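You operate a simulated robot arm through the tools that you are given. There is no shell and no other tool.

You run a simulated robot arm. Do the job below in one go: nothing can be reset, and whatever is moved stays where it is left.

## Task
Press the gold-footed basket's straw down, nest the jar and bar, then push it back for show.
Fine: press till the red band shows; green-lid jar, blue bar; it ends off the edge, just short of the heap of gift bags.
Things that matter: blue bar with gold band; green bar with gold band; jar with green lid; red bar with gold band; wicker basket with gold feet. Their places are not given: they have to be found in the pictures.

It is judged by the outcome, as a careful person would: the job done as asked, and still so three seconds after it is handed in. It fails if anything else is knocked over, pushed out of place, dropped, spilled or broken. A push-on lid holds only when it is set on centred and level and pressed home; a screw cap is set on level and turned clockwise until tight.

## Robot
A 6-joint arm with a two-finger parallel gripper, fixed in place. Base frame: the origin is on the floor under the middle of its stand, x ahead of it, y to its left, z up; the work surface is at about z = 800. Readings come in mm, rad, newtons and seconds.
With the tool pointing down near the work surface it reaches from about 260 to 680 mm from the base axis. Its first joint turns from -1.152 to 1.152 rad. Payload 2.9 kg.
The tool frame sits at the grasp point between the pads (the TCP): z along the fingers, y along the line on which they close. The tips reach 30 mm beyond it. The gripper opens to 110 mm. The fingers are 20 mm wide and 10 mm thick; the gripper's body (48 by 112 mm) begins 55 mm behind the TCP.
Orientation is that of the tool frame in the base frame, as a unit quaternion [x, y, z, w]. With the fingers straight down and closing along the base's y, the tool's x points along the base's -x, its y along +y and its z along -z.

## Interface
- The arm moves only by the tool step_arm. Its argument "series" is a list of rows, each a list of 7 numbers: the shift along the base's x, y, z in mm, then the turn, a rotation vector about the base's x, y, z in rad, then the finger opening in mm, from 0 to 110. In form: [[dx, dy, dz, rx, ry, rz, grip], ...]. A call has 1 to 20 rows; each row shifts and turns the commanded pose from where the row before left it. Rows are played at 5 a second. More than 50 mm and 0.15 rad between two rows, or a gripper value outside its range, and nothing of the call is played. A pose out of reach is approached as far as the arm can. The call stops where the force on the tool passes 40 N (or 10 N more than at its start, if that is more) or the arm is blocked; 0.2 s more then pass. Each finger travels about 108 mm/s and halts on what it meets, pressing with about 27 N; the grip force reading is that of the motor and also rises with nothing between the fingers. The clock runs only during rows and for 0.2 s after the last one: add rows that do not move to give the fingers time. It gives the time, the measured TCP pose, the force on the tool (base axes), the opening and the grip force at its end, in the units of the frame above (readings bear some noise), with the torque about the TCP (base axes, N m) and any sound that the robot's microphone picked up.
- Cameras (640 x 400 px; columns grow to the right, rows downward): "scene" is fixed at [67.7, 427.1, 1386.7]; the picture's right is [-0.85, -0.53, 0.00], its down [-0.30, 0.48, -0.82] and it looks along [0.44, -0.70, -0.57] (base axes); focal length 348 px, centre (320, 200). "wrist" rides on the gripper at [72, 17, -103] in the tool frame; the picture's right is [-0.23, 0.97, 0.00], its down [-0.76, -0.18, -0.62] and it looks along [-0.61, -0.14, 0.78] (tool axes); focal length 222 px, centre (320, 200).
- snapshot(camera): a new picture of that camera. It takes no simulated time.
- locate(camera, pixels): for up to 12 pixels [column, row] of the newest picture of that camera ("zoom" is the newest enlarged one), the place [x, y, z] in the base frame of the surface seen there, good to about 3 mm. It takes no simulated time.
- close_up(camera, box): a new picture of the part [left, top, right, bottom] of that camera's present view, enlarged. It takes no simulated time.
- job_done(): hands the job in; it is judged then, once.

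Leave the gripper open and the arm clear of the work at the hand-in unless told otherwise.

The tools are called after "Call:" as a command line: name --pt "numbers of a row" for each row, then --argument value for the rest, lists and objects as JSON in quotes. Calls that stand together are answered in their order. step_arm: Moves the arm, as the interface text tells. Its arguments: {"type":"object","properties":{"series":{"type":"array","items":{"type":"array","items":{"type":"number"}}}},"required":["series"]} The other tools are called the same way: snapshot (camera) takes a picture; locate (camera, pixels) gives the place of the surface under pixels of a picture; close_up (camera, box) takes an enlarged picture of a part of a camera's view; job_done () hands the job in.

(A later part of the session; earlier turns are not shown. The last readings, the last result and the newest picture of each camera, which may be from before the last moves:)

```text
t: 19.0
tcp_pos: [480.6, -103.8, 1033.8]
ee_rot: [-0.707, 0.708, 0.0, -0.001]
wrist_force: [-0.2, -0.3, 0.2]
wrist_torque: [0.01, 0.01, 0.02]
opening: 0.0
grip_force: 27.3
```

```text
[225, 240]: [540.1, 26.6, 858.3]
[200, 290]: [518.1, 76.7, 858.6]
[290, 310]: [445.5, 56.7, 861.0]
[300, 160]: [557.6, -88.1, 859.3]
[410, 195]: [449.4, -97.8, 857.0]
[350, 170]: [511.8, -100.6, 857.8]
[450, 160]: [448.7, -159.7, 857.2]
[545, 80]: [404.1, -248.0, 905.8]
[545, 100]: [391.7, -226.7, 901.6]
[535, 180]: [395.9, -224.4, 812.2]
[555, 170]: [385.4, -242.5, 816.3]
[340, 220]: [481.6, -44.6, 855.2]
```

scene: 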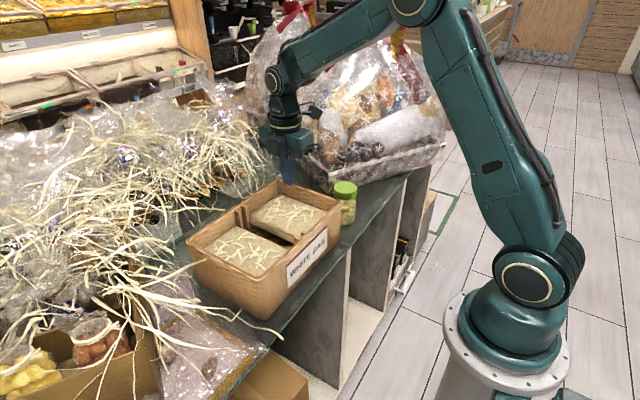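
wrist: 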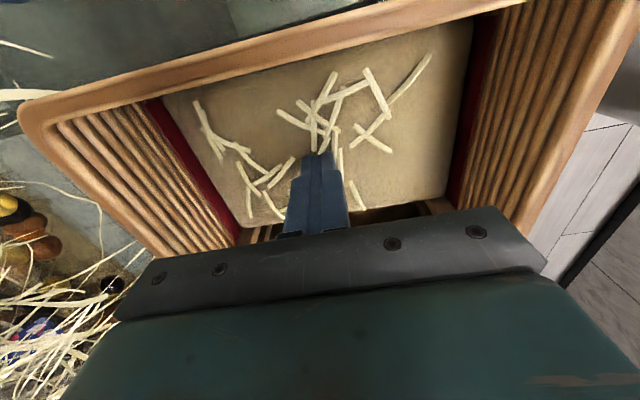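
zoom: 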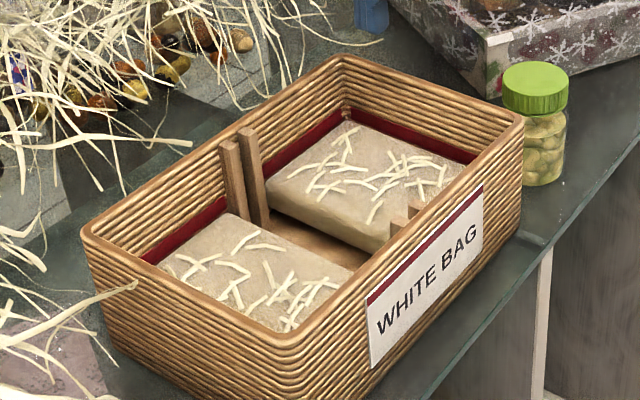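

The straw stays at z≈858 with the red band showing all round. Next is the jar. I'll back off, turn the hand to its first orientation, open the gripper and look at the jar up close.

Call:
step_arm --pt "-13.7 -11.5 -2 0 0 -0.1428 0" --pt "-13.7 -11.5 -2 0 0 -0.1428 0" --pt "-13.7 -11.5 -2 0 0 -0.1428 20" --pt "-13.7 -11.5 -2 0 0 -0.1428 40" --pt "-13.7 -11.5 -2 0 0 -0.1428 60" --pt "-13.7 -11.5 -2 0 0 -0.1428 80" --pt "-13.7 -11.5 -2 0 0 -0.1428 90" --pt "-13.7 -11.5 -2 0 0 -0.1428 90" --pt "-13.7 -11.5 -2 0 0 -0.1428 90" --pt "-13.7 -11.5 -2 0 0 -0.1428 90" --pt "-13.7 -11.5 -2 0 0 -0.1428 90" --pt "0 0 0 0 0 0 90"

Call:
snapshot --camera "wrist"

```text
t: 21.6
tcp_pos: [331.2, -230.7, 1011.2]
ee_rot: [0.001, 1.0, 0.001, 0.0]
wrist_force: [0.2, 0.6, -1.0]
wrist_torque: [0.02, 0.01, 0.0]
opening: 89.9
grip_force: 0.1
```

```text
taken
```

wrist: 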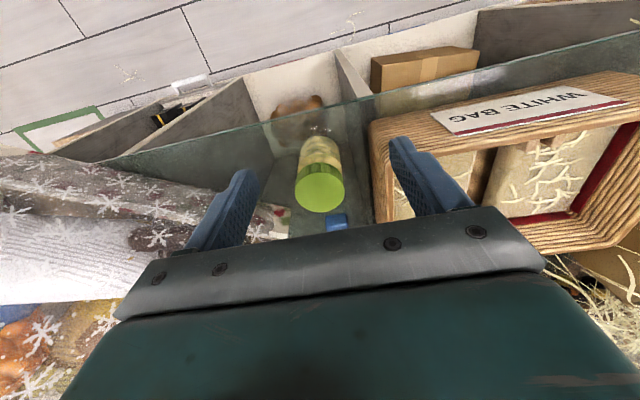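

I have a clear view of the jar at (320,180). I'll enlarge it and locate the lid edges and body.

Call:
close_up --camera "wrist" --box '[260, 120, 380, 225]'

Call:
locate --camera "wrist" --pixels '[[297, 190], [342, 190], [318, 174], [321, 210], [320, 192], [306, 150], [337, 150], [320, 140], [320, 160], [377, 130], [372, 190], [345, 222]]'

```text
3.81 times, centred on (320, 172) of wrist
```

zoom: 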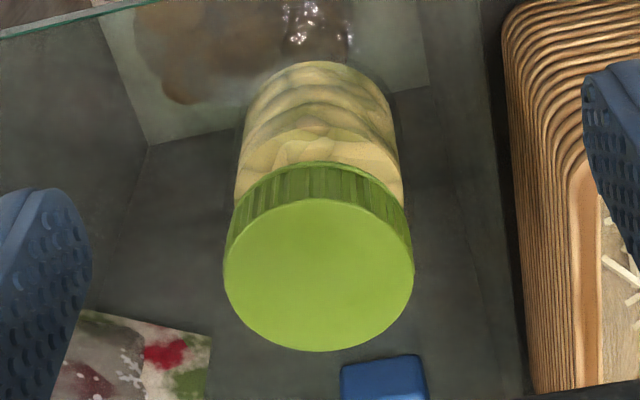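

```text
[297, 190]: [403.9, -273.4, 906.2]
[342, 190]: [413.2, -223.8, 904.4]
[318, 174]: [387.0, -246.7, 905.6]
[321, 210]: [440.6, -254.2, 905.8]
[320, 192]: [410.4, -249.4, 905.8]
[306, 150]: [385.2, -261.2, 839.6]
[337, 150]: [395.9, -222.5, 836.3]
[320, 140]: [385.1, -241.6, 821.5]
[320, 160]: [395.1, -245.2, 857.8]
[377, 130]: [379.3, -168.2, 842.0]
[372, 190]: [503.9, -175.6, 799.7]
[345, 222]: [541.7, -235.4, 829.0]
```

The lid is centred at about (412.5,-249), 52 mm across, with its top at z=906. I'll move above it with the fingers 90 mm open, then lower to TCP z≈862, which leaves the palm about 10 mm above the lid.

Call:
step_arm --pt "41 -9 0 0 0 0 90" --pt "40.5 -9.5 0 0 0 0 90" --pt "0 0 0 0 0 0 90" --pt "0 0 -40 0 0 0 90" --pt "0 0 -40 0 0 0 90" --pt "0 0 -30 0 0 0 90" --pt "0 0 -20 0 0 0 90" --pt "0 0 -10 0 0 0 90" --pt "0 0 -9 0 0 0 90" --pt "0 0 0 0 0 0 90"

Call:
snapshot --camera "wrist"

Call:
close_up --camera "scene" --box '[260, 130, 420, 250]'

```text
t: 23.8
tcp_pos: [412.3, -248.2, 863.2]
ee_rot: [0.0, 1.0, 0.0, 0.0]
wrist_force: [-0.5, 0.6, -0.1]
wrist_torque: [0.0, 0.01, -0.02]
opening: 90.3
grip_force: 0.0
```

```text
taken
```

wrist: 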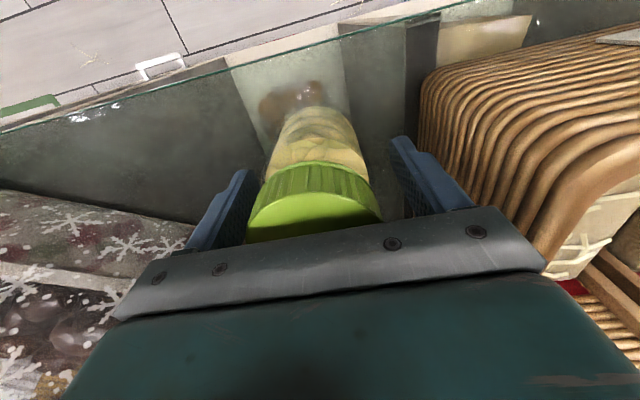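

```text
3.33 times, centred on (340, 190) of scene
```

zoom: 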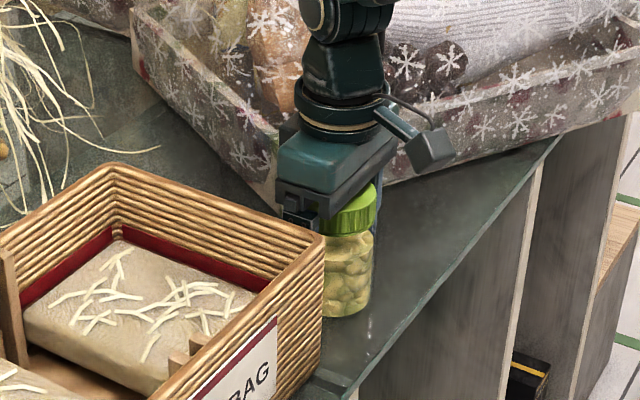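

The jar stands between the fingers. I'll close on it.

Call:
step_arm --pt "0 0 0 0 0 0 70" --pt "0 0 0 0 0 0 58" --pt "0 0 0 0 0 0 50" --pt "0 0 0 0 0 0 40" --pt "0 0 0 0 0 0 40" --pt "0 0 0 0 0 0 40"

Call:
close_up --camera "scene" --box '[260, 130, 420, 250]'

```text
t: 25.2
tcp_pos: [412.5, -249.3, 863.4]
ee_rot: [0.0, 1.0, 0.0, 0.001]
wrist_force: [-0.7, 0.6, -0.4]
wrist_torque: [-0.06, -0.02, 0.01]
opening: 65.8
grip_force: 27.0
```

```text
3.33 times, centred on (340, 190) of scene
```

zoom: 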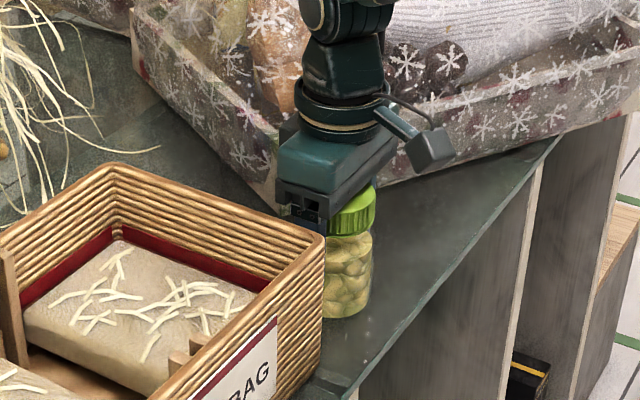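

It's gripped at 65.8 mm with 27 N. I'll lift a little to test the hold.

Call:
step_arm --pt "0 0 3 0 0 0 40" --pt "0 0 5 0 0 0 40" --pt "0 0 7 0 0 0 40" --pt "0 0 0 0 0 0 40"

Call:
close_up --camera "scene" --box '[260, 130, 420, 250]'

Call:
snapshot --camera "wrist"

```text
t: 26.2
tcp_pos: [413.8, -249.0, 877.6]
ee_rot: [0.0, 1.0, -0.001, 0.0]
wrist_force: [0.1, 0.0, -3.6]
wrist_torque: [-0.01, -0.01, -0.03]
opening: 65.4
grip_force: 27.0
```

```text
3.33 times, centred on (340, 190) of scene
```

zoom: 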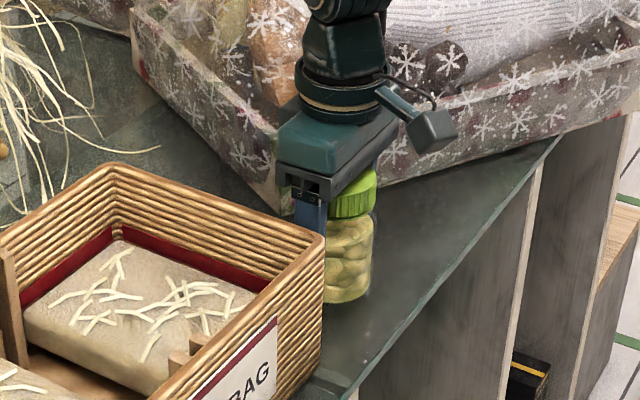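

```text
taken
```

wrist: 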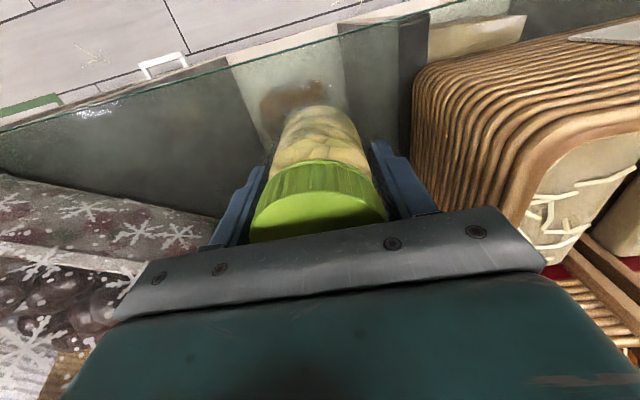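

The jar hangs securely and weighs about 3.6 N. I'll raise it clear of the rim and carry it over the left straw pad at (481,-105).

Call:
step_arm --pt "0 0 20 0 0 0 40" --pt "0 0 35 0 0 0 40" --pt "0 0 40 0 0 0 40" --pt "0 0 40 0 0 0 40" --pt "0 0 18 0 0 0 40" --pt "4 10 0 0 0 0 40" --pt "10 22 0 0 0 0 40" --pt "14 28 0 0 0 0 40" --pt "14 28 0 0 0 0 40" --pt "13 26 0 0 0 0 40" --pt "9 20 0 0 0 0 40" --pt "4 10 0 0 0 0 40" --pt "0 0 0 0 0 0 40" --pt "0 0 0 0 0 0 40"

Call:
snapshot --camera "wrist"

Call:
close_up --camera "scene" --box '[180, 120, 360, 260]'

```text
t: 29.2
tcp_pos: [480.3, -104.4, 1029.7]
ee_rot: [0.0, 1.0, 0.0, 0.0]
wrist_force: [-0.8, 0.6, -2.9]
wrist_torque: [-0.01, 0.03, 0.01]
opening: 65.6
grip_force: 26.9
```

```text
taken
```

wrist: 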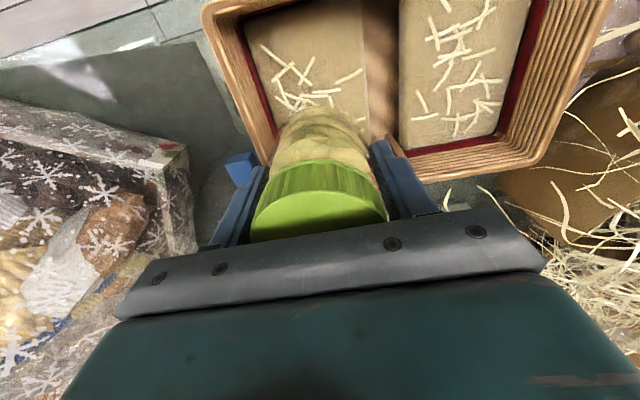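

```text
2.86 times, centred on (270, 190) of scene
```

zoom: 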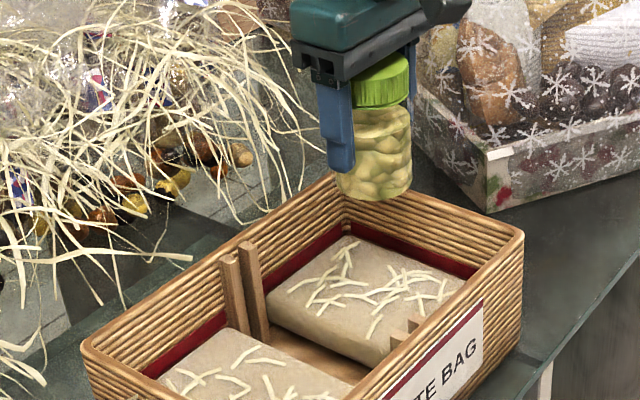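

The jar is right above the left pad. I'll lower to about 10 mm above the expected contact (TCP≈931), then feel for it in 2 mm steps.

Call:
step_arm --pt "0 0 -15 0 0 0 40" --pt "0 0 -25 0 0 0 40" --pt "0 0 -25 0 0 0 40" --pt "0 0 -15 0 0 0 40" --pt "0 0 -8 0 0 0 40" --pt "0 0 -2 0 0 0 40" --pt "0 0 0 0 0 0 40"

Call:
step_arm --pt "0 0 -2 0 0 0 40" --pt "0 0 -2 0 0 0 40" --pt "0 0 0 0 0 0 40"

Call:
close_up --camera "scene" --box '[180, 120, 360, 260]'

```text
t: 30.8
tcp_pos: [481.2, -104.1, 940.4]
ee_rot: [-0.001, 1.0, -0.001, -0.001]
wrist_force: [0.1, -0.3, -2.5]
wrist_torque: [0.0, 0.0, 0.0]
opening: 65.8
grip_force: 27.1
```

```text
t: 31.6
tcp_pos: [481.4, -104.0, 936.3]
ee_rot: [0.0, 1.0, 0.0, 0.0]
wrist_force: [-0.4, 0.4, -4.4]
wrist_torque: [0.0, 0.01, -0.02]
opening: 65.6
grip_force: 27.0
```

```text
2.86 times, centred on (270, 190) of scene
```

zoom: 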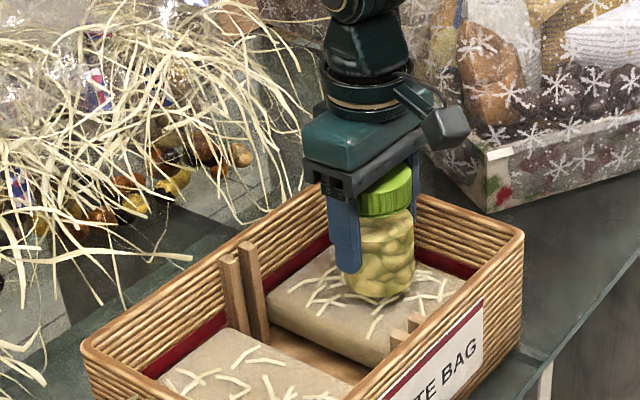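

No contact yet. I'll go down in 1.5 mm steps.

Call:
step_arm --pt "0 0 -1.5 0 0 0 40" --pt "0 0 -1.5 0 0 0 40" --pt "0 0 0 0 0 0 40"

Call:
step_arm --pt "0 0 -1 0 0 0 40" --pt "0 0 0 0 0 0 40"

Call:
step_arm --pt "0 0 -1 0 0 0 40" --pt "0 0 0 0 0 0 40"

```text
t: 32.4
tcp_pos: [482.2, -103.9, 932.8]
ee_rot: [0.0, 1.0, 0.0, -0.001]
wrist_force: [0.6, 0.1, -2.4]
wrist_torque: [0.0, -0.01, -0.03]
opening: 65.7
grip_force: 27.3
```

```text
t: 33.0
tcp_pos: [480.4, -104.5, 931.9]
ee_rot: [0.001, 1.0, -0.001, 0.0]
wrist_force: [-0.5, -0.2, -3.8]
wrist_torque: [0.01, 0.01, -0.01]
opening: 65.6
grip_force: 26.8
```

```text
t: 33.6
tcp_pos: [481.2, -103.1, 931.7]
ee_rot: [0.0, 1.0, 0.0, 0.0]
wrist_force: [-0.8, 0.0, -3.8]
wrist_torque: [0.03, -0.01, -0.02]
opening: 65.5
grip_force: 27.1
```

The full weight is still on the hand, so I'll continue in 1 mm steps.

Call:
step_arm --pt "0 0 -1 0 0 0 40" --pt "0 0 0 0 0 0 40"

Call:
step_arm --pt "0 0 -1 0 0 0 40" --pt "0 0 0 0 0 0 40"

Call:
close_up --camera "scene" --box '[240, 140, 340, 230]'

```text
t: 34.2
tcp_pos: [480.7, -103.4, 930.7]
ee_rot: [0.0, 1.0, 0.0, -0.001]
wrist_force: [-0.2, 0.2, -4.0]
wrist_torque: [0.04, 0.03, 0.05]
opening: 65.3
grip_force: 27.4
```

```text
t: 34.8
tcp_pos: [481.9, -104.2, 929.7]
ee_rot: [-0.001, 1.0, -0.001, 0.001]
wrist_force: [0.0, 0.7, -4.3]
wrist_torque: [0.04, 0.0, 0.02]
opening: 65.7
grip_force: 27.4
```

```text
4.44 times, centred on (290, 185) of scene
```

zoom: 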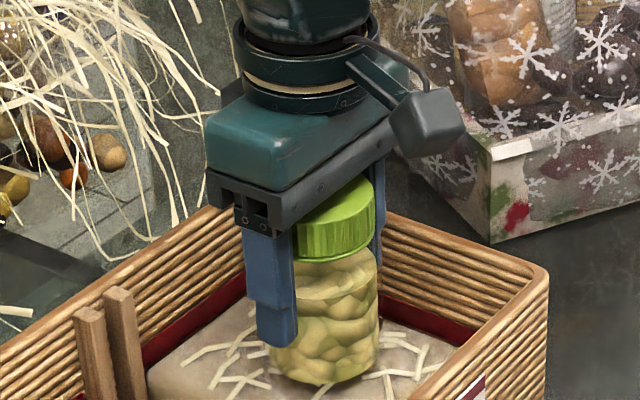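

The jar is still hanging and its base is close to the straw. I'll continue down.

Call:
step_arm --pt "0 0 -1 0 0 0 40" --pt "0 0 -1 0 0 0 40" --pt "0 0 0 0 0 0 40"

Call:
step_arm --pt "0 0 -1 0 0 0 40" --pt "0 0 -1 0 0 0 40" --pt "0 0 0 0 0 0 40"

Call:
step_arm --pt "0 0 -1 0 0 0 40" --pt "0 0 0 0 0 0 40"

```text
t: 35.6
tcp_pos: [480.8, -105.1, 928.1]
ee_rot: [0.0, 1.0, 0.0, 0.0]
wrist_force: [0.0, -0.5, -4.7]
wrist_torque: [-0.04, 0.0, -0.01]
opening: 65.7
grip_force: 27.2
```

```text
t: 36.4
tcp_pos: [480.8, -104.5, 924.9]
ee_rot: [0.0, 1.0, 0.0, 0.0]
wrist_force: [0.3, 0.0, -4.5]
wrist_torque: [0.01, -0.02, -0.02]
opening: 65.4
grip_force: 26.7
```

```text
t: 37.0
tcp_pos: [482.0, -104.6, 924.9]
ee_rot: [0.0, 1.0, 0.001, 0.0]
wrist_force: [-0.3, -0.2, -4.1]
wrist_torque: [0.0, 0.05, -0.04]
opening: 65.8
grip_force: 26.9
```

Call:
close_up --camera "scene" --box '[240, 140, 340, 230]'

Call:
locate --camera "zoom" --pixels '[[325, 375], [325, 340], [290, 360], [365, 365], [400, 360], [240, 375], [320, 250], [200, 360]]'

```text
4.44 times, centred on (290, 185) of scene
```

zoom: 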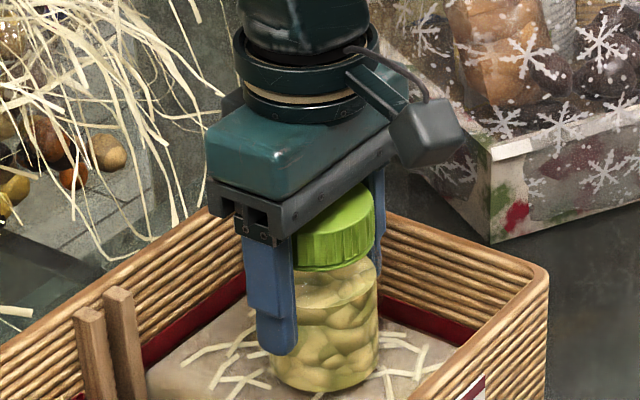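

```text
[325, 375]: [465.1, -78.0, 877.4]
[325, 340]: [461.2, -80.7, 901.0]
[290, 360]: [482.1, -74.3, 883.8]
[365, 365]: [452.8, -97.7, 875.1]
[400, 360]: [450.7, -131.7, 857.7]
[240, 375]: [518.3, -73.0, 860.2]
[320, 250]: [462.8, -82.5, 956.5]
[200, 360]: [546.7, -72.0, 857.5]
```

The jar base is at about z≈867, some 8 mm above the straw. I'll keep lowering.

Call:
step_arm --pt "0 0 -1.5 0 0 0 40" --pt "0 0 -1.5 0 0 0 40" --pt "0 0 0 0 0 0 40"

Call:
step_arm --pt "0 0 -1 0 0 0 40" --pt "0 0 -1 0 0 0 40" --pt "0 0 0 0 0 0 40"

Call:
step_arm --pt "0 0 -1 0 0 0 40" --pt "0 0 0 0 0 0 40"

Call:
step_arm --pt "0 0 -1 0 0 0 40" --pt "0 0 0 0 0 0 40"

```text
t: 37.8
tcp_pos: [482.1, -104.8, 921.2]
ee_rot: [0.001, 1.0, 0.0, 0.0]
wrist_force: [1.2, -1.7, 1.7]
wrist_torque: [-0.05, 0.06, 0.01]
opening: 65.5
grip_force: 26.6
```

```text
t: 38.6
tcp_pos: [481.6, -104.3, 919.6]
ee_rot: [0.001, 1.0, 0.0, 0.0]
wrist_force: [1.3, -0.7, 1.4]
wrist_torque: [-0.17, -0.12, 0.06]
opening: 65.7
grip_force: 27.3
```

```text
t: 39.2
tcp_pos: [480.9, -104.2, 918.9]
ee_rot: [-0.001, 1.0, 0.0, 0.0]
wrist_force: [2.2, 0.3, 1.9]
wrist_torque: [-0.07, -0.17, 0.1]
opening: 65.5
grip_force: 26.6
```

```text
t: 39.8
tcp_pos: [481.6, -105.5, 916.9]
ee_rot: [0.0, 1.0, 0.001, 0.0]
wrist_force: [0.1, 3.2, 1.0]
wrist_torque: [0.09, -0.19, 0.04]
opening: 65.4
grip_force: 26.4
```

The jar is resting: the force flipped from -4 to about +1.5 N. I'll release by opening the fingers to 82 mm and look.

Call:
step_arm --pt "0 0 0 0 0 0 68" --pt "0 0 0 0 0 0 74" --pt "0 0 0 0 0 0 80" --pt "0 0 0 0 0 0 82" --pt "0 0 0 0 0 0 82"

Call:
close_up --camera "scene" --box '[200, 140, 340, 260]'

Call:
locate --camera "zoom" --pixels '[[260, 235], [230, 310], [420, 270], [340, 255], [150, 330], [110, 360]]'

Call:
snapshot --camera "wrist"

```text
t: 41.0
tcp_pos: [480.6, -105.2, 916.3]
ee_rot: [-0.001, 1.0, 0.0, 0.0]
wrist_force: [0.2, 0.1, -0.7]
wrist_torque: [0.02, 0.0, 0.02]
opening: 81.7
grip_force: 0.0
```

```text
3.33 times, centred on (270, 200) of scene
```

zoom: 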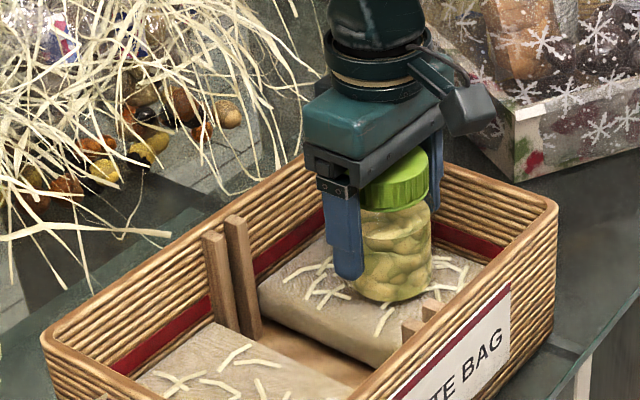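

```text
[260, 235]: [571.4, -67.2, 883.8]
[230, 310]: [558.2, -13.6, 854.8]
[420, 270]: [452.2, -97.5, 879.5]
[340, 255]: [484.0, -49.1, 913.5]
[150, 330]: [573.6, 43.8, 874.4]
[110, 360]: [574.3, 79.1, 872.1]
```

```text
taken
```

wrist: 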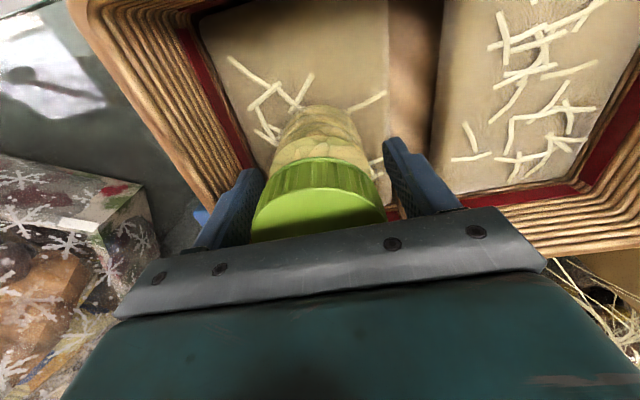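

The jar stands free. I'll raise the hand straight up and clear.

Call:
step_arm --pt "0 0 10 0 0 0 82" --pt "0 0 30 0 0 0 86" --pt "0 0 40 0 0 0 86" --pt "0 0 40 0 0 0 86" --pt "0 0 40 0 0 0 86" --pt "0 0 0 0 0 0 86"

Call:
close_up --camera "scene" --box '[180, 140, 360, 280]'

Call:
locate --camera "zoom" --pixels '[[392, 130], [392, 145], [300, 210], [440, 205], [230, 290], [290, 340], [230, 265], [350, 240], [265, 180], [180, 290]]'

Call:
snapshot --camera "wrist"

```text
t: 42.4
tcp_pos: [480.0, -102.7, 1076.8]
ee_rot: [0.001, 1.0, -0.001, 0.0]
wrist_force: [1.0, 0.0, -0.2]
wrist_torque: [0.01, 0.01, 0.02]
opening: 85.7
grip_force: 0.1
```

```text
2.86 times, centred on (270, 210) of scene
```

zoom: 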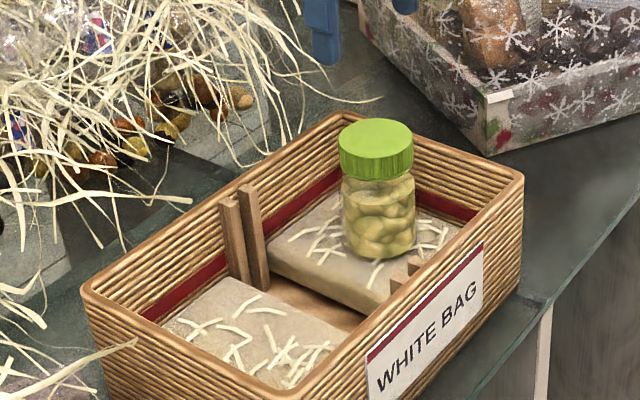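

```text
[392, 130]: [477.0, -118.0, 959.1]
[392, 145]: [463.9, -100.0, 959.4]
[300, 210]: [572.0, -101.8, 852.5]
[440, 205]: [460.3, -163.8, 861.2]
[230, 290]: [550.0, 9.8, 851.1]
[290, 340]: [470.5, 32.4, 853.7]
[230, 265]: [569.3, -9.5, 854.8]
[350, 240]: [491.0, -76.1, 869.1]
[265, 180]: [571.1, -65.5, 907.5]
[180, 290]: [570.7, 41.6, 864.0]
```

```text
taken
```

wrist: 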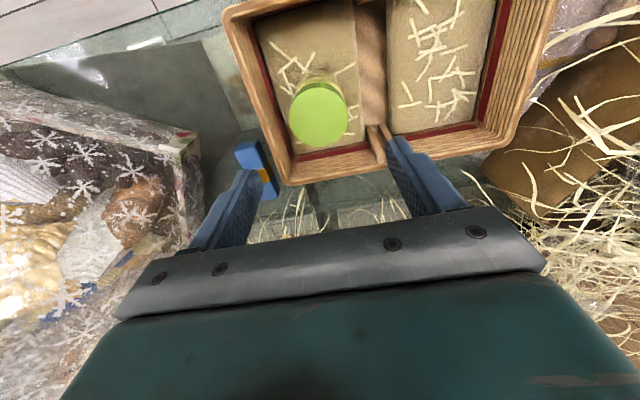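

The jar stands upright on the straw and the pad is at z≈853. Next is the blue bar. I'll move to look at it closely, keeping clear of the boxed gift bag at y<-332.

Call:
step_arm --pt "10 -34 0 0 0 0 86" --pt "10 -34 0 0 0 0 86" --pt "10 -34 0 0 0 0 86" --pt "10 -35 0 0 0 0 86" --pt "0 0 -28 0 0 0 86" --pt "0 0 -28 0 0 0 86" --pt "0 0 0 0 0 0 86"

Call:
snapshot --camera "wrist"

Call:
close_up --camera "wrist" --box '[240, 80, 400, 215]'

```text
t: 44.0
tcp_pos: [522.1, -240.8, 1022.1]
ee_rot: [0.0, 1.0, 0.0, 0.0]
wrist_force: [-0.4, 0.6, 0.3]
wrist_torque: [-0.02, -0.03, -0.02]
opening: 86.0
grip_force: 0.1
```

```text
taken
```

wrist: 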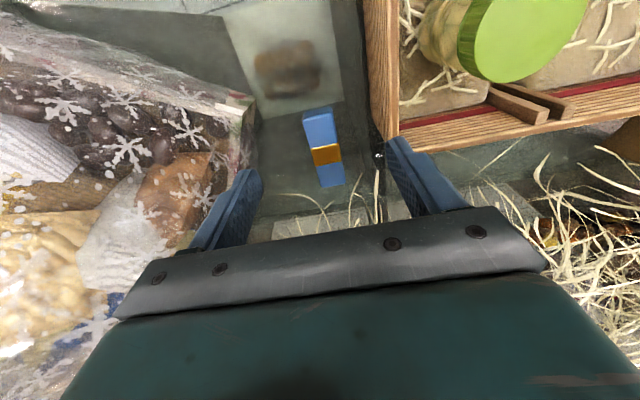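

```text
2.96 times, centred on (320, 148) of wrist
```

zoom: 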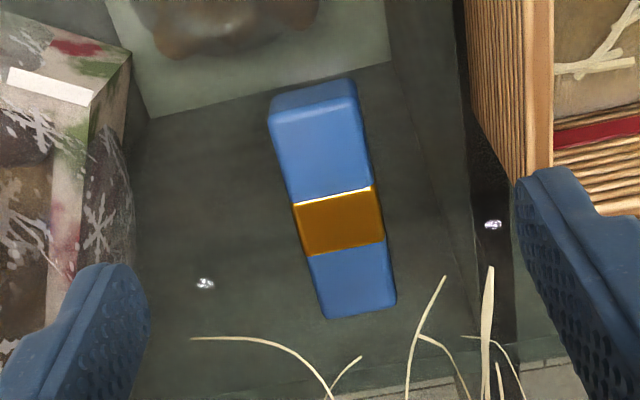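

I'll locate the bar's top corners and the gold band.

Call:
locate --camera "zoom" --pixels '[[278, 122], [352, 100], [315, 112], [326, 312], [392, 300], [360, 306], [298, 205], [370, 190], [340, 225], [310, 92], [420, 200], [250, 250]]'

```text
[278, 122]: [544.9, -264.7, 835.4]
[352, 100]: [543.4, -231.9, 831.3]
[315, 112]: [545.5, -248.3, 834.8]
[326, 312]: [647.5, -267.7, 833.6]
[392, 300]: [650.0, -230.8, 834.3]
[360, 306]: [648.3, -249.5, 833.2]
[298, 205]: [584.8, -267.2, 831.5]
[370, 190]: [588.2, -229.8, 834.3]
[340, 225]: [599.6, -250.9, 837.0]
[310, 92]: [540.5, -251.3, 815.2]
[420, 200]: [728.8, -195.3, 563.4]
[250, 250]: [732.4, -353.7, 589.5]
```

The bar spans x 541–651 and y -269 to -229, with its top at z≈835. I'll move over its middle (596,-249), open to 70 mm and descend to TCP z≈835.

Call:
step_arm --pt "37 -4 0 0 0 0 72" --pt "37 -4 0 0 0 0 72" --pt "0 0 0 0 0 0 72" --pt "0 0 -40 0 0 0 72" --pt "0 0 -40 0 0 0 72" --pt "0 0 -40 0 0 0 72" --pt "0 0 -30 0 0 0 72" --pt "0 0 -15 0 0 0 72" --pt "0 0 0 0 0 0 72"

Call:
snapshot --camera "wrist"

Call:
snapshot --camera "scene"

```text
t: 46.0
tcp_pos: [592.9, -250.2, 854.7]
ee_rot: [0.0, 1.0, 0.001, 0.0]
wrist_force: [-0.4, 0.5, 0.4]
wrist_torque: [0.02, -0.01, -0.03]
opening: 72.2
grip_force: 0.2
```

```text
taken
```

wrist: 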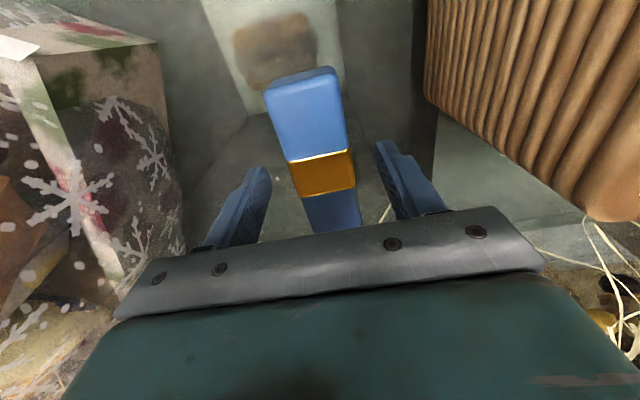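

```text
taken
```

scene: 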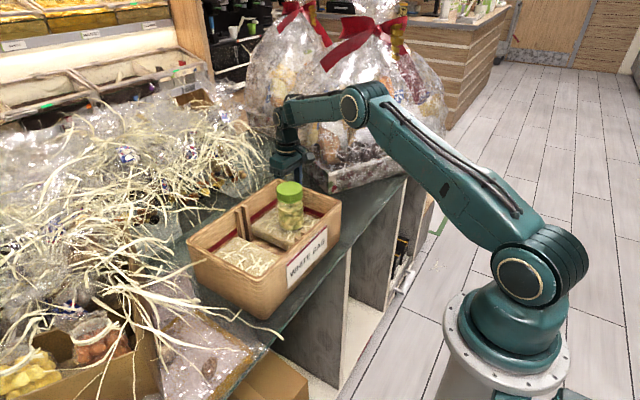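

The bar sits between the fingers. I'll lower the last 19 mm in small steps, then close on it.

Call:
step_arm --pt "2 0 -7 0 0 0 72" --pt "0 0 -6 0 0 0 72" --pt "0 0 -5 0 0 0 72" --pt "0 0 0 0 0 0 72" --pt "0 0 0 0 0 0 56" --pt "0 0 0 0 0 0 46" --pt "0 0 0 0 0 0 34" --pt "0 0 0 0 0 0 25" --pt "0 0 0 0 0 0 25"

Call:
snapshot --camera "wrist"

```text
t: 48.0
tcp_pos: [596.7, -249.7, 838.0]
ee_rot: [-0.001, 1.0, -0.001, 0.0]
wrist_force: [0.1, 0.1, 0.5]
wrist_torque: [0.02, -0.01, -0.05]
opening: 41.5
grip_force: 27.0
```

```text
taken
```

wrist: 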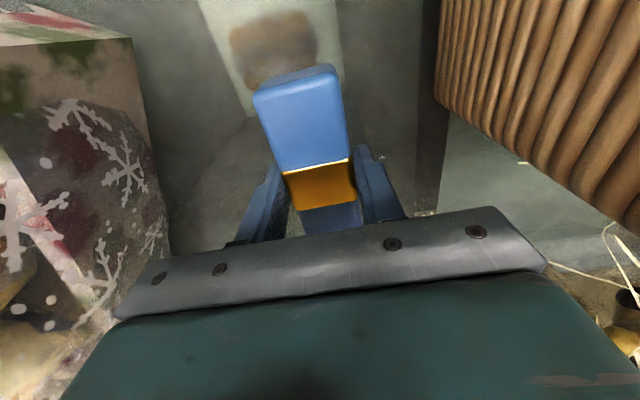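

It's gripped at 41.5 mm. I'll lift a little to test the hold, then raise high enough to pass over the jar.

Call:
step_arm --pt "0 0 4 0 0 0 25" --pt "0 0 8 0 0 0 25" --pt "0 0 18 0 0 0 25" --pt "0 0 0 0 0 0 25"

Call:
snapshot --camera "wrist"

```text
t: 49.0
tcp_pos: [596.3, -249.4, 867.8]
ee_rot: [0.0, 1.0, 0.0, 0.0]
wrist_force: [-0.6, -0.4, -0.9]
wrist_torque: [-0.01, 0.01, -0.01]
opening: 41.5
grip_force: 26.8
```

```text
taken
```

wrist: 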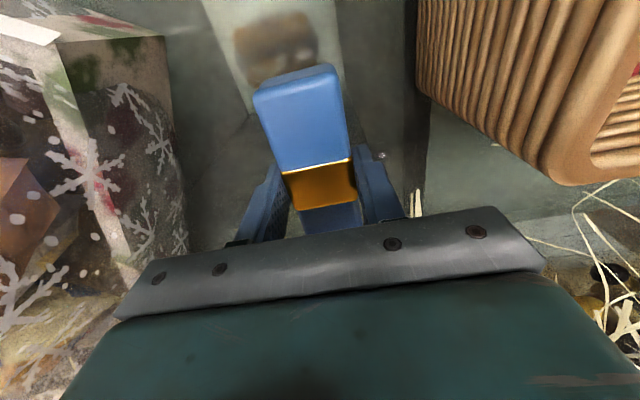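

The bar rises with the hand and weighs about 1 N. I'll raise to TCP z≈1048 and carry it over to the right pad at (481,53).

Call:
step_arm --pt "0 0 30 0 0 0 25" --pt "0 0 45 0 0 0 25" --pt "0 0 45 0 0 0 25" --pt "0 0 40 0 0 0 25" --pt "0 0 20 0 0 0 25" --pt "-8 18 0 0 0 0 25" --pt "-12 32 0 0 0 0 25" --pt "-15 40 0 0 0 0 25" --pt "-15 40 0 0 0 0 25" --pt "-15 40 0 0 0 0 25" --pt "-15 40 0 0 0 0 25" --pt "-15 40 0 0 0 0 25" --pt "-12 32 0 0 0 0 25" --pt "-8 20 0 0 0 0 25" --pt "0 0 0 0 0 0 25"

Call:
snapshot --camera "wrist"

Call:
close_up --camera "scene" --box '[160, 100, 360, 280]'

```text
t: 52.2
tcp_pos: [480.8, 52.7, 1045.6]
ee_rot: [0.0, 1.0, 0.0, 0.0]
wrist_force: [-0.2, 0.3, -1.6]
wrist_torque: [0.0, -0.01, 0.01]
opening: 41.4
grip_force: 26.5
```

```text
taken
```

wrist: 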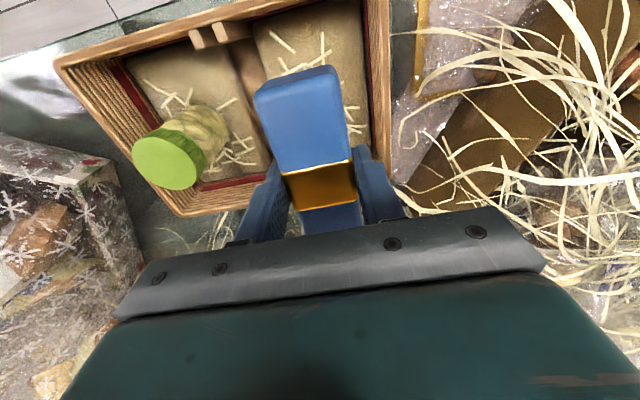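

```text
2.22 times, centred on (260, 190) of scene
```

zoom: 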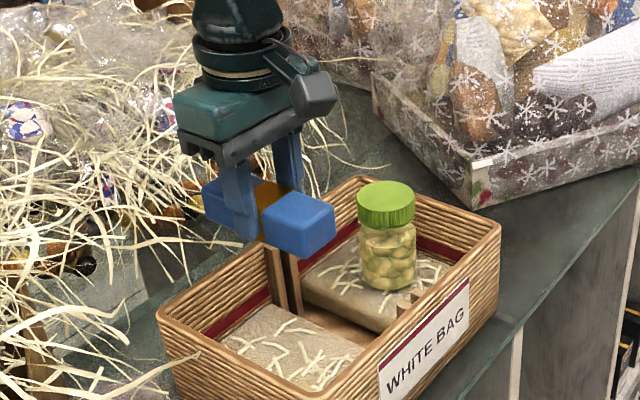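

The bar is above the right pad. I'll lower to about 9 mm above the expected contact (TCP≈891), then in fine steps.

Call:
step_arm --pt "0 0 -20 0 0 0 25" --pt "0 0 -40 0 0 0 25" --pt "0 0 -40 0 0 0 25" --pt "0 0 -25 0 0 0 25" --pt "0 0 -12 0 0 0 25" --pt "0 0 -8 0 0 0 25" --pt "0 0 0 0 0 0 25"

Call:
close_up --camera "scene" --box '[180, 150, 330, 290]'

```text
t: 53.8
tcp_pos: [481.5, 54.4, 903.8]
ee_rot: [0.0, 1.0, 0.001, 0.0]
wrist_force: [0.0, 0.3, -2.2]
wrist_torque: [0.01, 0.02, 0.02]
opening: 41.7
grip_force: 26.9
```

```text
2.86 times, centred on (255, 220) of scene
```

zoom: 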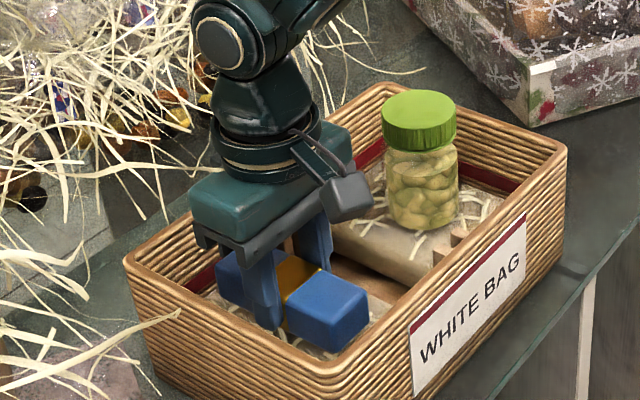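

Call:
step_arm --pt "0 0 -3 0 0 0 25" --pt "0 0 -3 0 0 0 25" --pt "0 0 -2 0 0 0 25" --pt "0 0 0 0 0 0 25"

Call:
step_arm --pt "0 0 -1 0 0 0 25" --pt "0 0 0 0 0 0 25"

```text
t: 54.8
tcp_pos: [482.2, 54.4, 895.8]
ee_rot: [-0.001, 1.0, 0.0, 0.0]
wrist_force: [-0.4, 0.0, -1.6]
wrist_torque: [-0.01, 0.01, 0.02]
opening: 41.4
grip_force: 27.0
```

```text
t: 55.4
tcp_pos: [482.1, 53.6, 894.7]
ee_rot: [0.0, 1.0, 0.0, 0.0]
wrist_force: [0.1, -0.3, -1.8]
wrist_torque: [-0.01, -0.01, -0.01]
opening: 41.5
grip_force: 26.8
```

Call:
step_arm --pt "0 0 -1 0 0 0 25" --pt "0 0 0 0 0 0 25"

Call:
close_up --camera "scene" --box '[210, 205, 290, 265]'

Call:
locate --camera "zoom" --pixels '[[380, 300], [380, 370], [340, 340], [330, 300], [300, 330], [480, 260], [500, 280], [260, 340], [430, 330], [440, 250]]'

```text
t: 56.0
tcp_pos: [482.1, 54.3, 894.1]
ee_rot: [-0.001, 1.0, 0.0, 0.0]
wrist_force: [-0.3, 0.4, -0.5]
wrist_torque: [0.01, 0.0, 0.01]
opening: 41.5
grip_force: 26.9
```

```text
6.67 times, centred on (250, 235) of scene
```

zoom: 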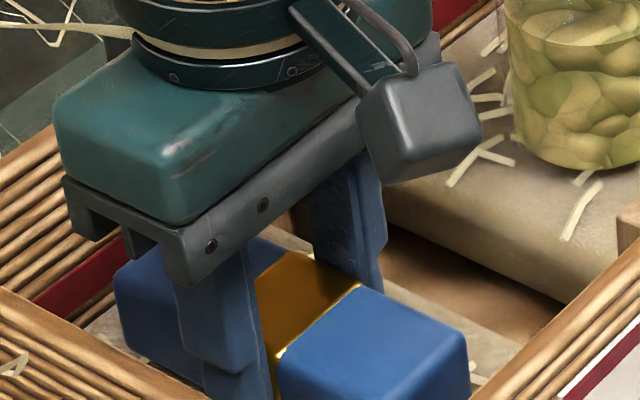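

```text
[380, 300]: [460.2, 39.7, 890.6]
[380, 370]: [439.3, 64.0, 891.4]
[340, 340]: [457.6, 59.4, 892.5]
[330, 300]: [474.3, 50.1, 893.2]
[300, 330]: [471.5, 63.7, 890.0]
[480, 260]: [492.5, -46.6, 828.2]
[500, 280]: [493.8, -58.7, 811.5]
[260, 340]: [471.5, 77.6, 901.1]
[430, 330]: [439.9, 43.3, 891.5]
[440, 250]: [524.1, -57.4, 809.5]
```

The bar's bottom is at about z≈856, within 2–3 mm of the straw. I'll take single 1 mm steps while watching the force.

Call:
step_arm --pt "0 0 -1 0 0 0 25" --pt "0 0 0 0 0 0 25"

```text
t: 56.6
tcp_pos: [482.2, 53.9, 892.6]
ee_rot: [0.0, 1.0, 0.0, 0.0]
wrist_force: [-0.4, -0.3, -1.2]
wrist_torque: [0.0, -0.01, 0.0]
opening: 41.6
grip_force: 26.9
```

Call:
step_arm --pt "0 0 -1 0 0 0 25" --pt "0 0 0 0 0 0 25"

```text
t: 57.2
tcp_pos: [482.1, 51.8, 890.6]
ee_rot: [0.0, 1.0, 0.0, -0.001]
wrist_force: [-0.7, 0.1, -0.1]
wrist_torque: [0.0, -0.03, -0.02]
opening: 41.5
grip_force: 26.9
```

The force is near zero. I'll hold still for one more reading before releasing.

Call:
step_arm --pt "0 0 -0.5 0 0 0 25" --pt "0 0 0 0 0 0 25"

```text
t: 57.8
tcp_pos: [482.6, 53.1, 891.5]
ee_rot: [0.0, 1.0, 0.0, 0.0]
wrist_force: [-0.6, 0.1, -0.7]
wrist_torque: [-0.01, 0.05, -0.01]
opening: 41.5
grip_force: 27.2
```

Call:
step_arm --pt "0 0 -1 0 0 0 25" --pt "0 0 0 0 0 0 25" --pt "0 0 0 0 0 0 25"

```text
t: 58.6
tcp_pos: [481.6, 51.8, 890.1]
ee_rot: [0.001, 1.0, 0.0, 0.0]
wrist_force: [0.2, -0.2, -0.6]
wrist_torque: [0.0, -0.02, -0.02]
opening: 41.9
grip_force: 27.3
```

Call:
step_arm --pt "0 0 -1 0 0 0 25" --pt "0 0 0 0 0 0 25" --pt "0 0 0 0 0 0 25"

```text
t: 59.4
tcp_pos: [480.9, 52.6, 888.5]
ee_rot: [0.0, 1.0, 0.0, 0.0]
wrist_force: [0.2, 0.2, 0.4]
wrist_torque: [-0.03, -0.05, -0.03]
opening: 41.5
grip_force: 26.4
```

The force has turned slightly positive, so the bar rests on the straw. I'll release to 60 mm and check.

Call:
step_arm --pt "0 0 0 0 0 0 46" --pt "0 0 0 0 0 0 52" --pt "0 0 0 0 0 0 60" --pt "0 0 0 0 0 0 60"

Call:
step_arm --pt "0 0 8 0 0 0 60" --pt "0 0 20 0 0 0 60" --pt "0 0 40 0 0 0 60" --pt "0 0 40 0 0 0 60" --pt "0 0 40 0 0 0 60" --pt "0 0 20 0 0 0 60" --pt "0 0 0 0 0 0 60"

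Call:
snapshot --camera "wrist"

Call:
close_up --camera "scene" --box '[180, 140, 360, 320]'

```text
t: 60.4
tcp_pos: [483.0, 52.8, 889.4]
ee_rot: [0.0, 1.0, 0.0, 0.0]
wrist_force: [0.2, 0.3, -0.4]
wrist_torque: [0.02, 0.01, -0.02]
opening: 60.1
grip_force: 0.0
```

```text
t: 62.0
tcp_pos: [481.8, 53.8, 1058.3]
ee_rot: [0.0, 1.0, 0.0, 0.0]
wrist_force: [0.3, 0.0, 0.2]
wrist_torque: [-0.03, 0.01, 0.0]
opening: 60.2
grip_force: 0.0
```

```text
taken
```

wrist: 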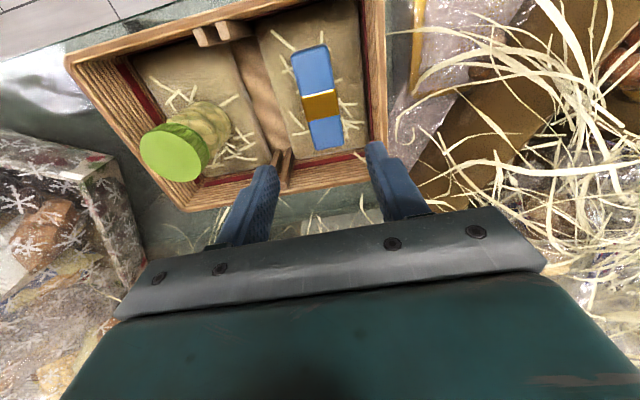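

```text
2.22 times, centred on (270, 230) of scene
```

zoom: 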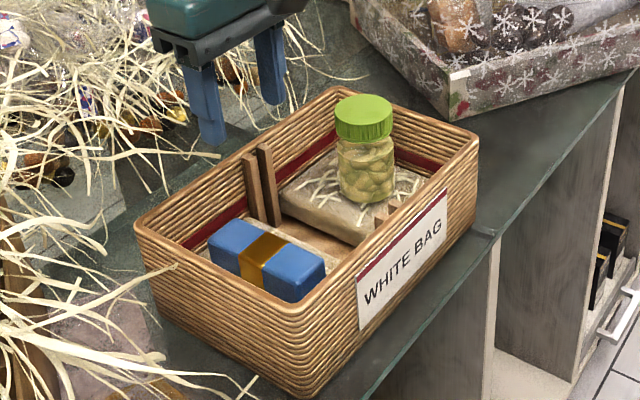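

The jar and the blue bar are both nested on the straw. Before pushing I need the heap's front boundary behind the basket. I'll rise, turn 90° and view it again from above (585,-140).

Call:
step_arm --pt "9.5 -17.6 8.5 0 0 0.1428 60" --pt "9.5 -17.6 8.5 0 0 0.1428 60" --pt "9.5 -17.6 8.5 0 0 0.1428 60" --pt "9.5 -17.6 8.5 0 0 0.1428 60" --pt "9.5 -17.6 8.5 0 0 0.1428 60" --pt "9.5 -17.6 8.5 0 0 0.1428 60" --pt "9.5 -17.6 8.5 0 0 0.1428 60" --pt "9.5 -17.6 8.5 0 0 0.1428 40" --pt "9.5 -17.6 8.5 0 0 0.1428 20" --pt "9.5 -17.6 8.5 0 0 0.1428 0" --pt "9.5 -17.6 8.5 0 0 0.1428 0" --pt "0 0 0 0 0 0 0"

Call:
snapshot --camera "wrist"

Call:
close_up --camera "wrist" --box '[120, 20, 380, 240]'

```text
t: 64.6
tcp_pos: [587.9, -140.6, 1149.7]
ee_rot: [0.708, -0.707, 0.001, 0.0]
wrist_force: [-0.3, 0.8, 0.4]
wrist_torque: [-0.02, -0.01, 0.0]
opening: 0.0
grip_force: 27.0
```

```text
taken
```

wrist: 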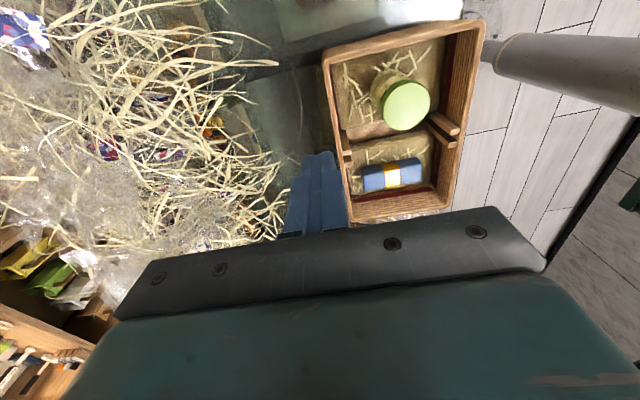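

```text
1.82 times, centred on (250, 130) of wrist
```

zoom: 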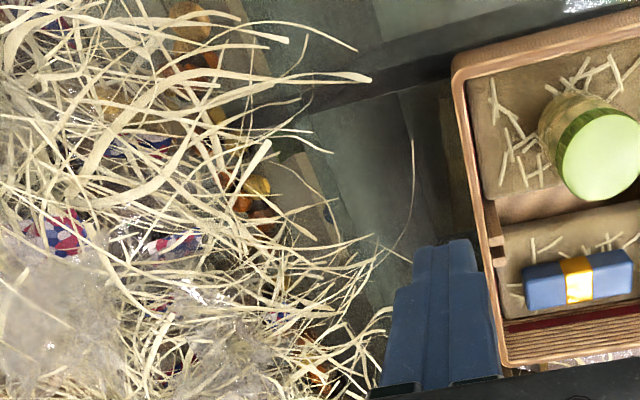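

I'll locate strand tips along the heap's front edge, and the nuts and bags further in.

Call:
locate --camera "zoom" --pixels '[[360, 78], [285, 40], [300, 125], [262, 152], [285, 158], [315, 237], [360, 240], [385, 312], [375, 340], [330, 350], [255, 185], [240, 205]]'

Call:
locate --camera "zoom" --pixels '[[220, 75], [200, 115], [230, 160], [210, 140], [300, 280], [270, 260], [300, 320], [250, 300], [190, 80], [340, 160], [400, 130], [300, 200]]'

```text
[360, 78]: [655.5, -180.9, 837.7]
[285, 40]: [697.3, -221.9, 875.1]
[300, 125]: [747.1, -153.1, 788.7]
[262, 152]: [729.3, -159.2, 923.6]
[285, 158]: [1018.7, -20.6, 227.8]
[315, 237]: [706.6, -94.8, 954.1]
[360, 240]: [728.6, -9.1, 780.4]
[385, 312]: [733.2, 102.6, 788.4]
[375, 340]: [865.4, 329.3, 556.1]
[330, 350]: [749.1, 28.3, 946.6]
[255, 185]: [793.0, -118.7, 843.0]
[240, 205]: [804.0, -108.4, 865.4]
```

```text
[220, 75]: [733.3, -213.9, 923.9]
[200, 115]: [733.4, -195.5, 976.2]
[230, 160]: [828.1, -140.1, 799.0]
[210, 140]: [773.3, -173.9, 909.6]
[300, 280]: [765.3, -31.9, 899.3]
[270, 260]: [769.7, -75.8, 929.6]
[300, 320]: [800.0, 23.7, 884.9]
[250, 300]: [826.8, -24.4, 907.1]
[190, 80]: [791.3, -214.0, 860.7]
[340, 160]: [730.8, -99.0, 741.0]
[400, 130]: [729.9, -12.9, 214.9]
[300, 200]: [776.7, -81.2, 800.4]
```

Behind the basket the straw's front edge at rim height is at about x≈730–740, with a few wisps at x≈706 above the rim, and the bags themselves are at x≈790–800. The basket's back is now at x≈573. I'll go round to the front of the basket, turn back and open the fingers wide so both press the front wall evenly.

Call:
step_arm --pt "-22.5 10.5 -8 0 0 -0.1428 0" --pt "-22.5 10.5 -8 0 0 -0.1428 0" --pt "-22.5 10.5 -8 0 0 -0.1428 0" --pt "-22.5 10.5 -8 0 0 -0.1428 0" --pt "-22.5 10.5 -8 0 0 -0.1428 0" --pt "-22.5 10.5 -8 0 0 -0.1428 20" --pt "-22.5 10.5 -8 0 0 -0.1428 50" --pt "-22.5 10.5 -8 0 0 -0.1428 80" --pt "-22.5 10.5 -8 0 0 -0.1428 110" --pt "-22.5 10.5 -8 0 0 -0.1428 110" --pt "-22.5 10.5 -8 0 0 -0.1428 110" --pt "0 0 0 0 0 0 110"

Call:
snapshot --camera "wrist"

Call:
snapshot --camera "scene"

```text
t: 67.2
tcp_pos: [337.5, -26.4, 1060.3]
ee_rot: [0.001, 1.0, -0.001, 0.0]
wrist_force: [0.4, 0.2, 0.7]
wrist_torque: [0.0, -0.01, -0.01]
opening: 110.2
grip_force: 0.0
```

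```text
taken
```

wrist: 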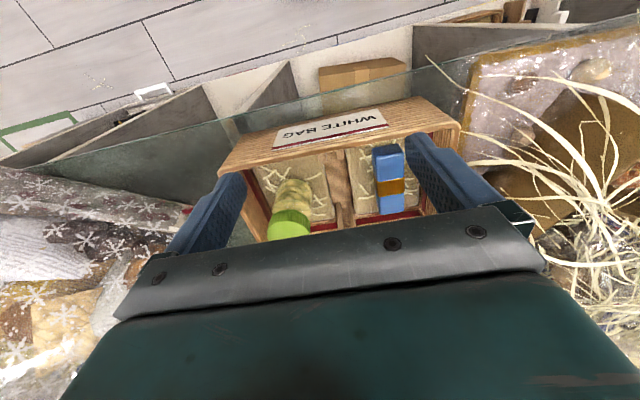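

```text
taken
```

scene: 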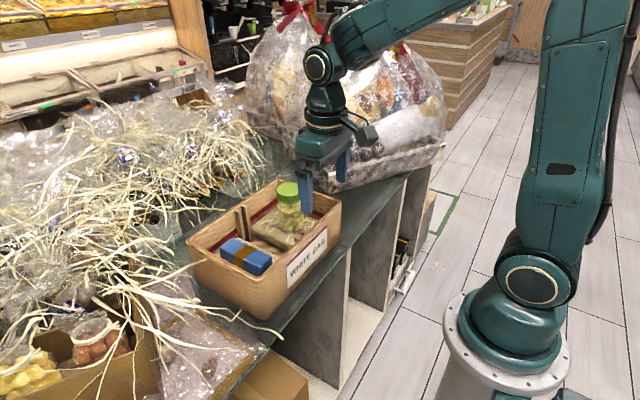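

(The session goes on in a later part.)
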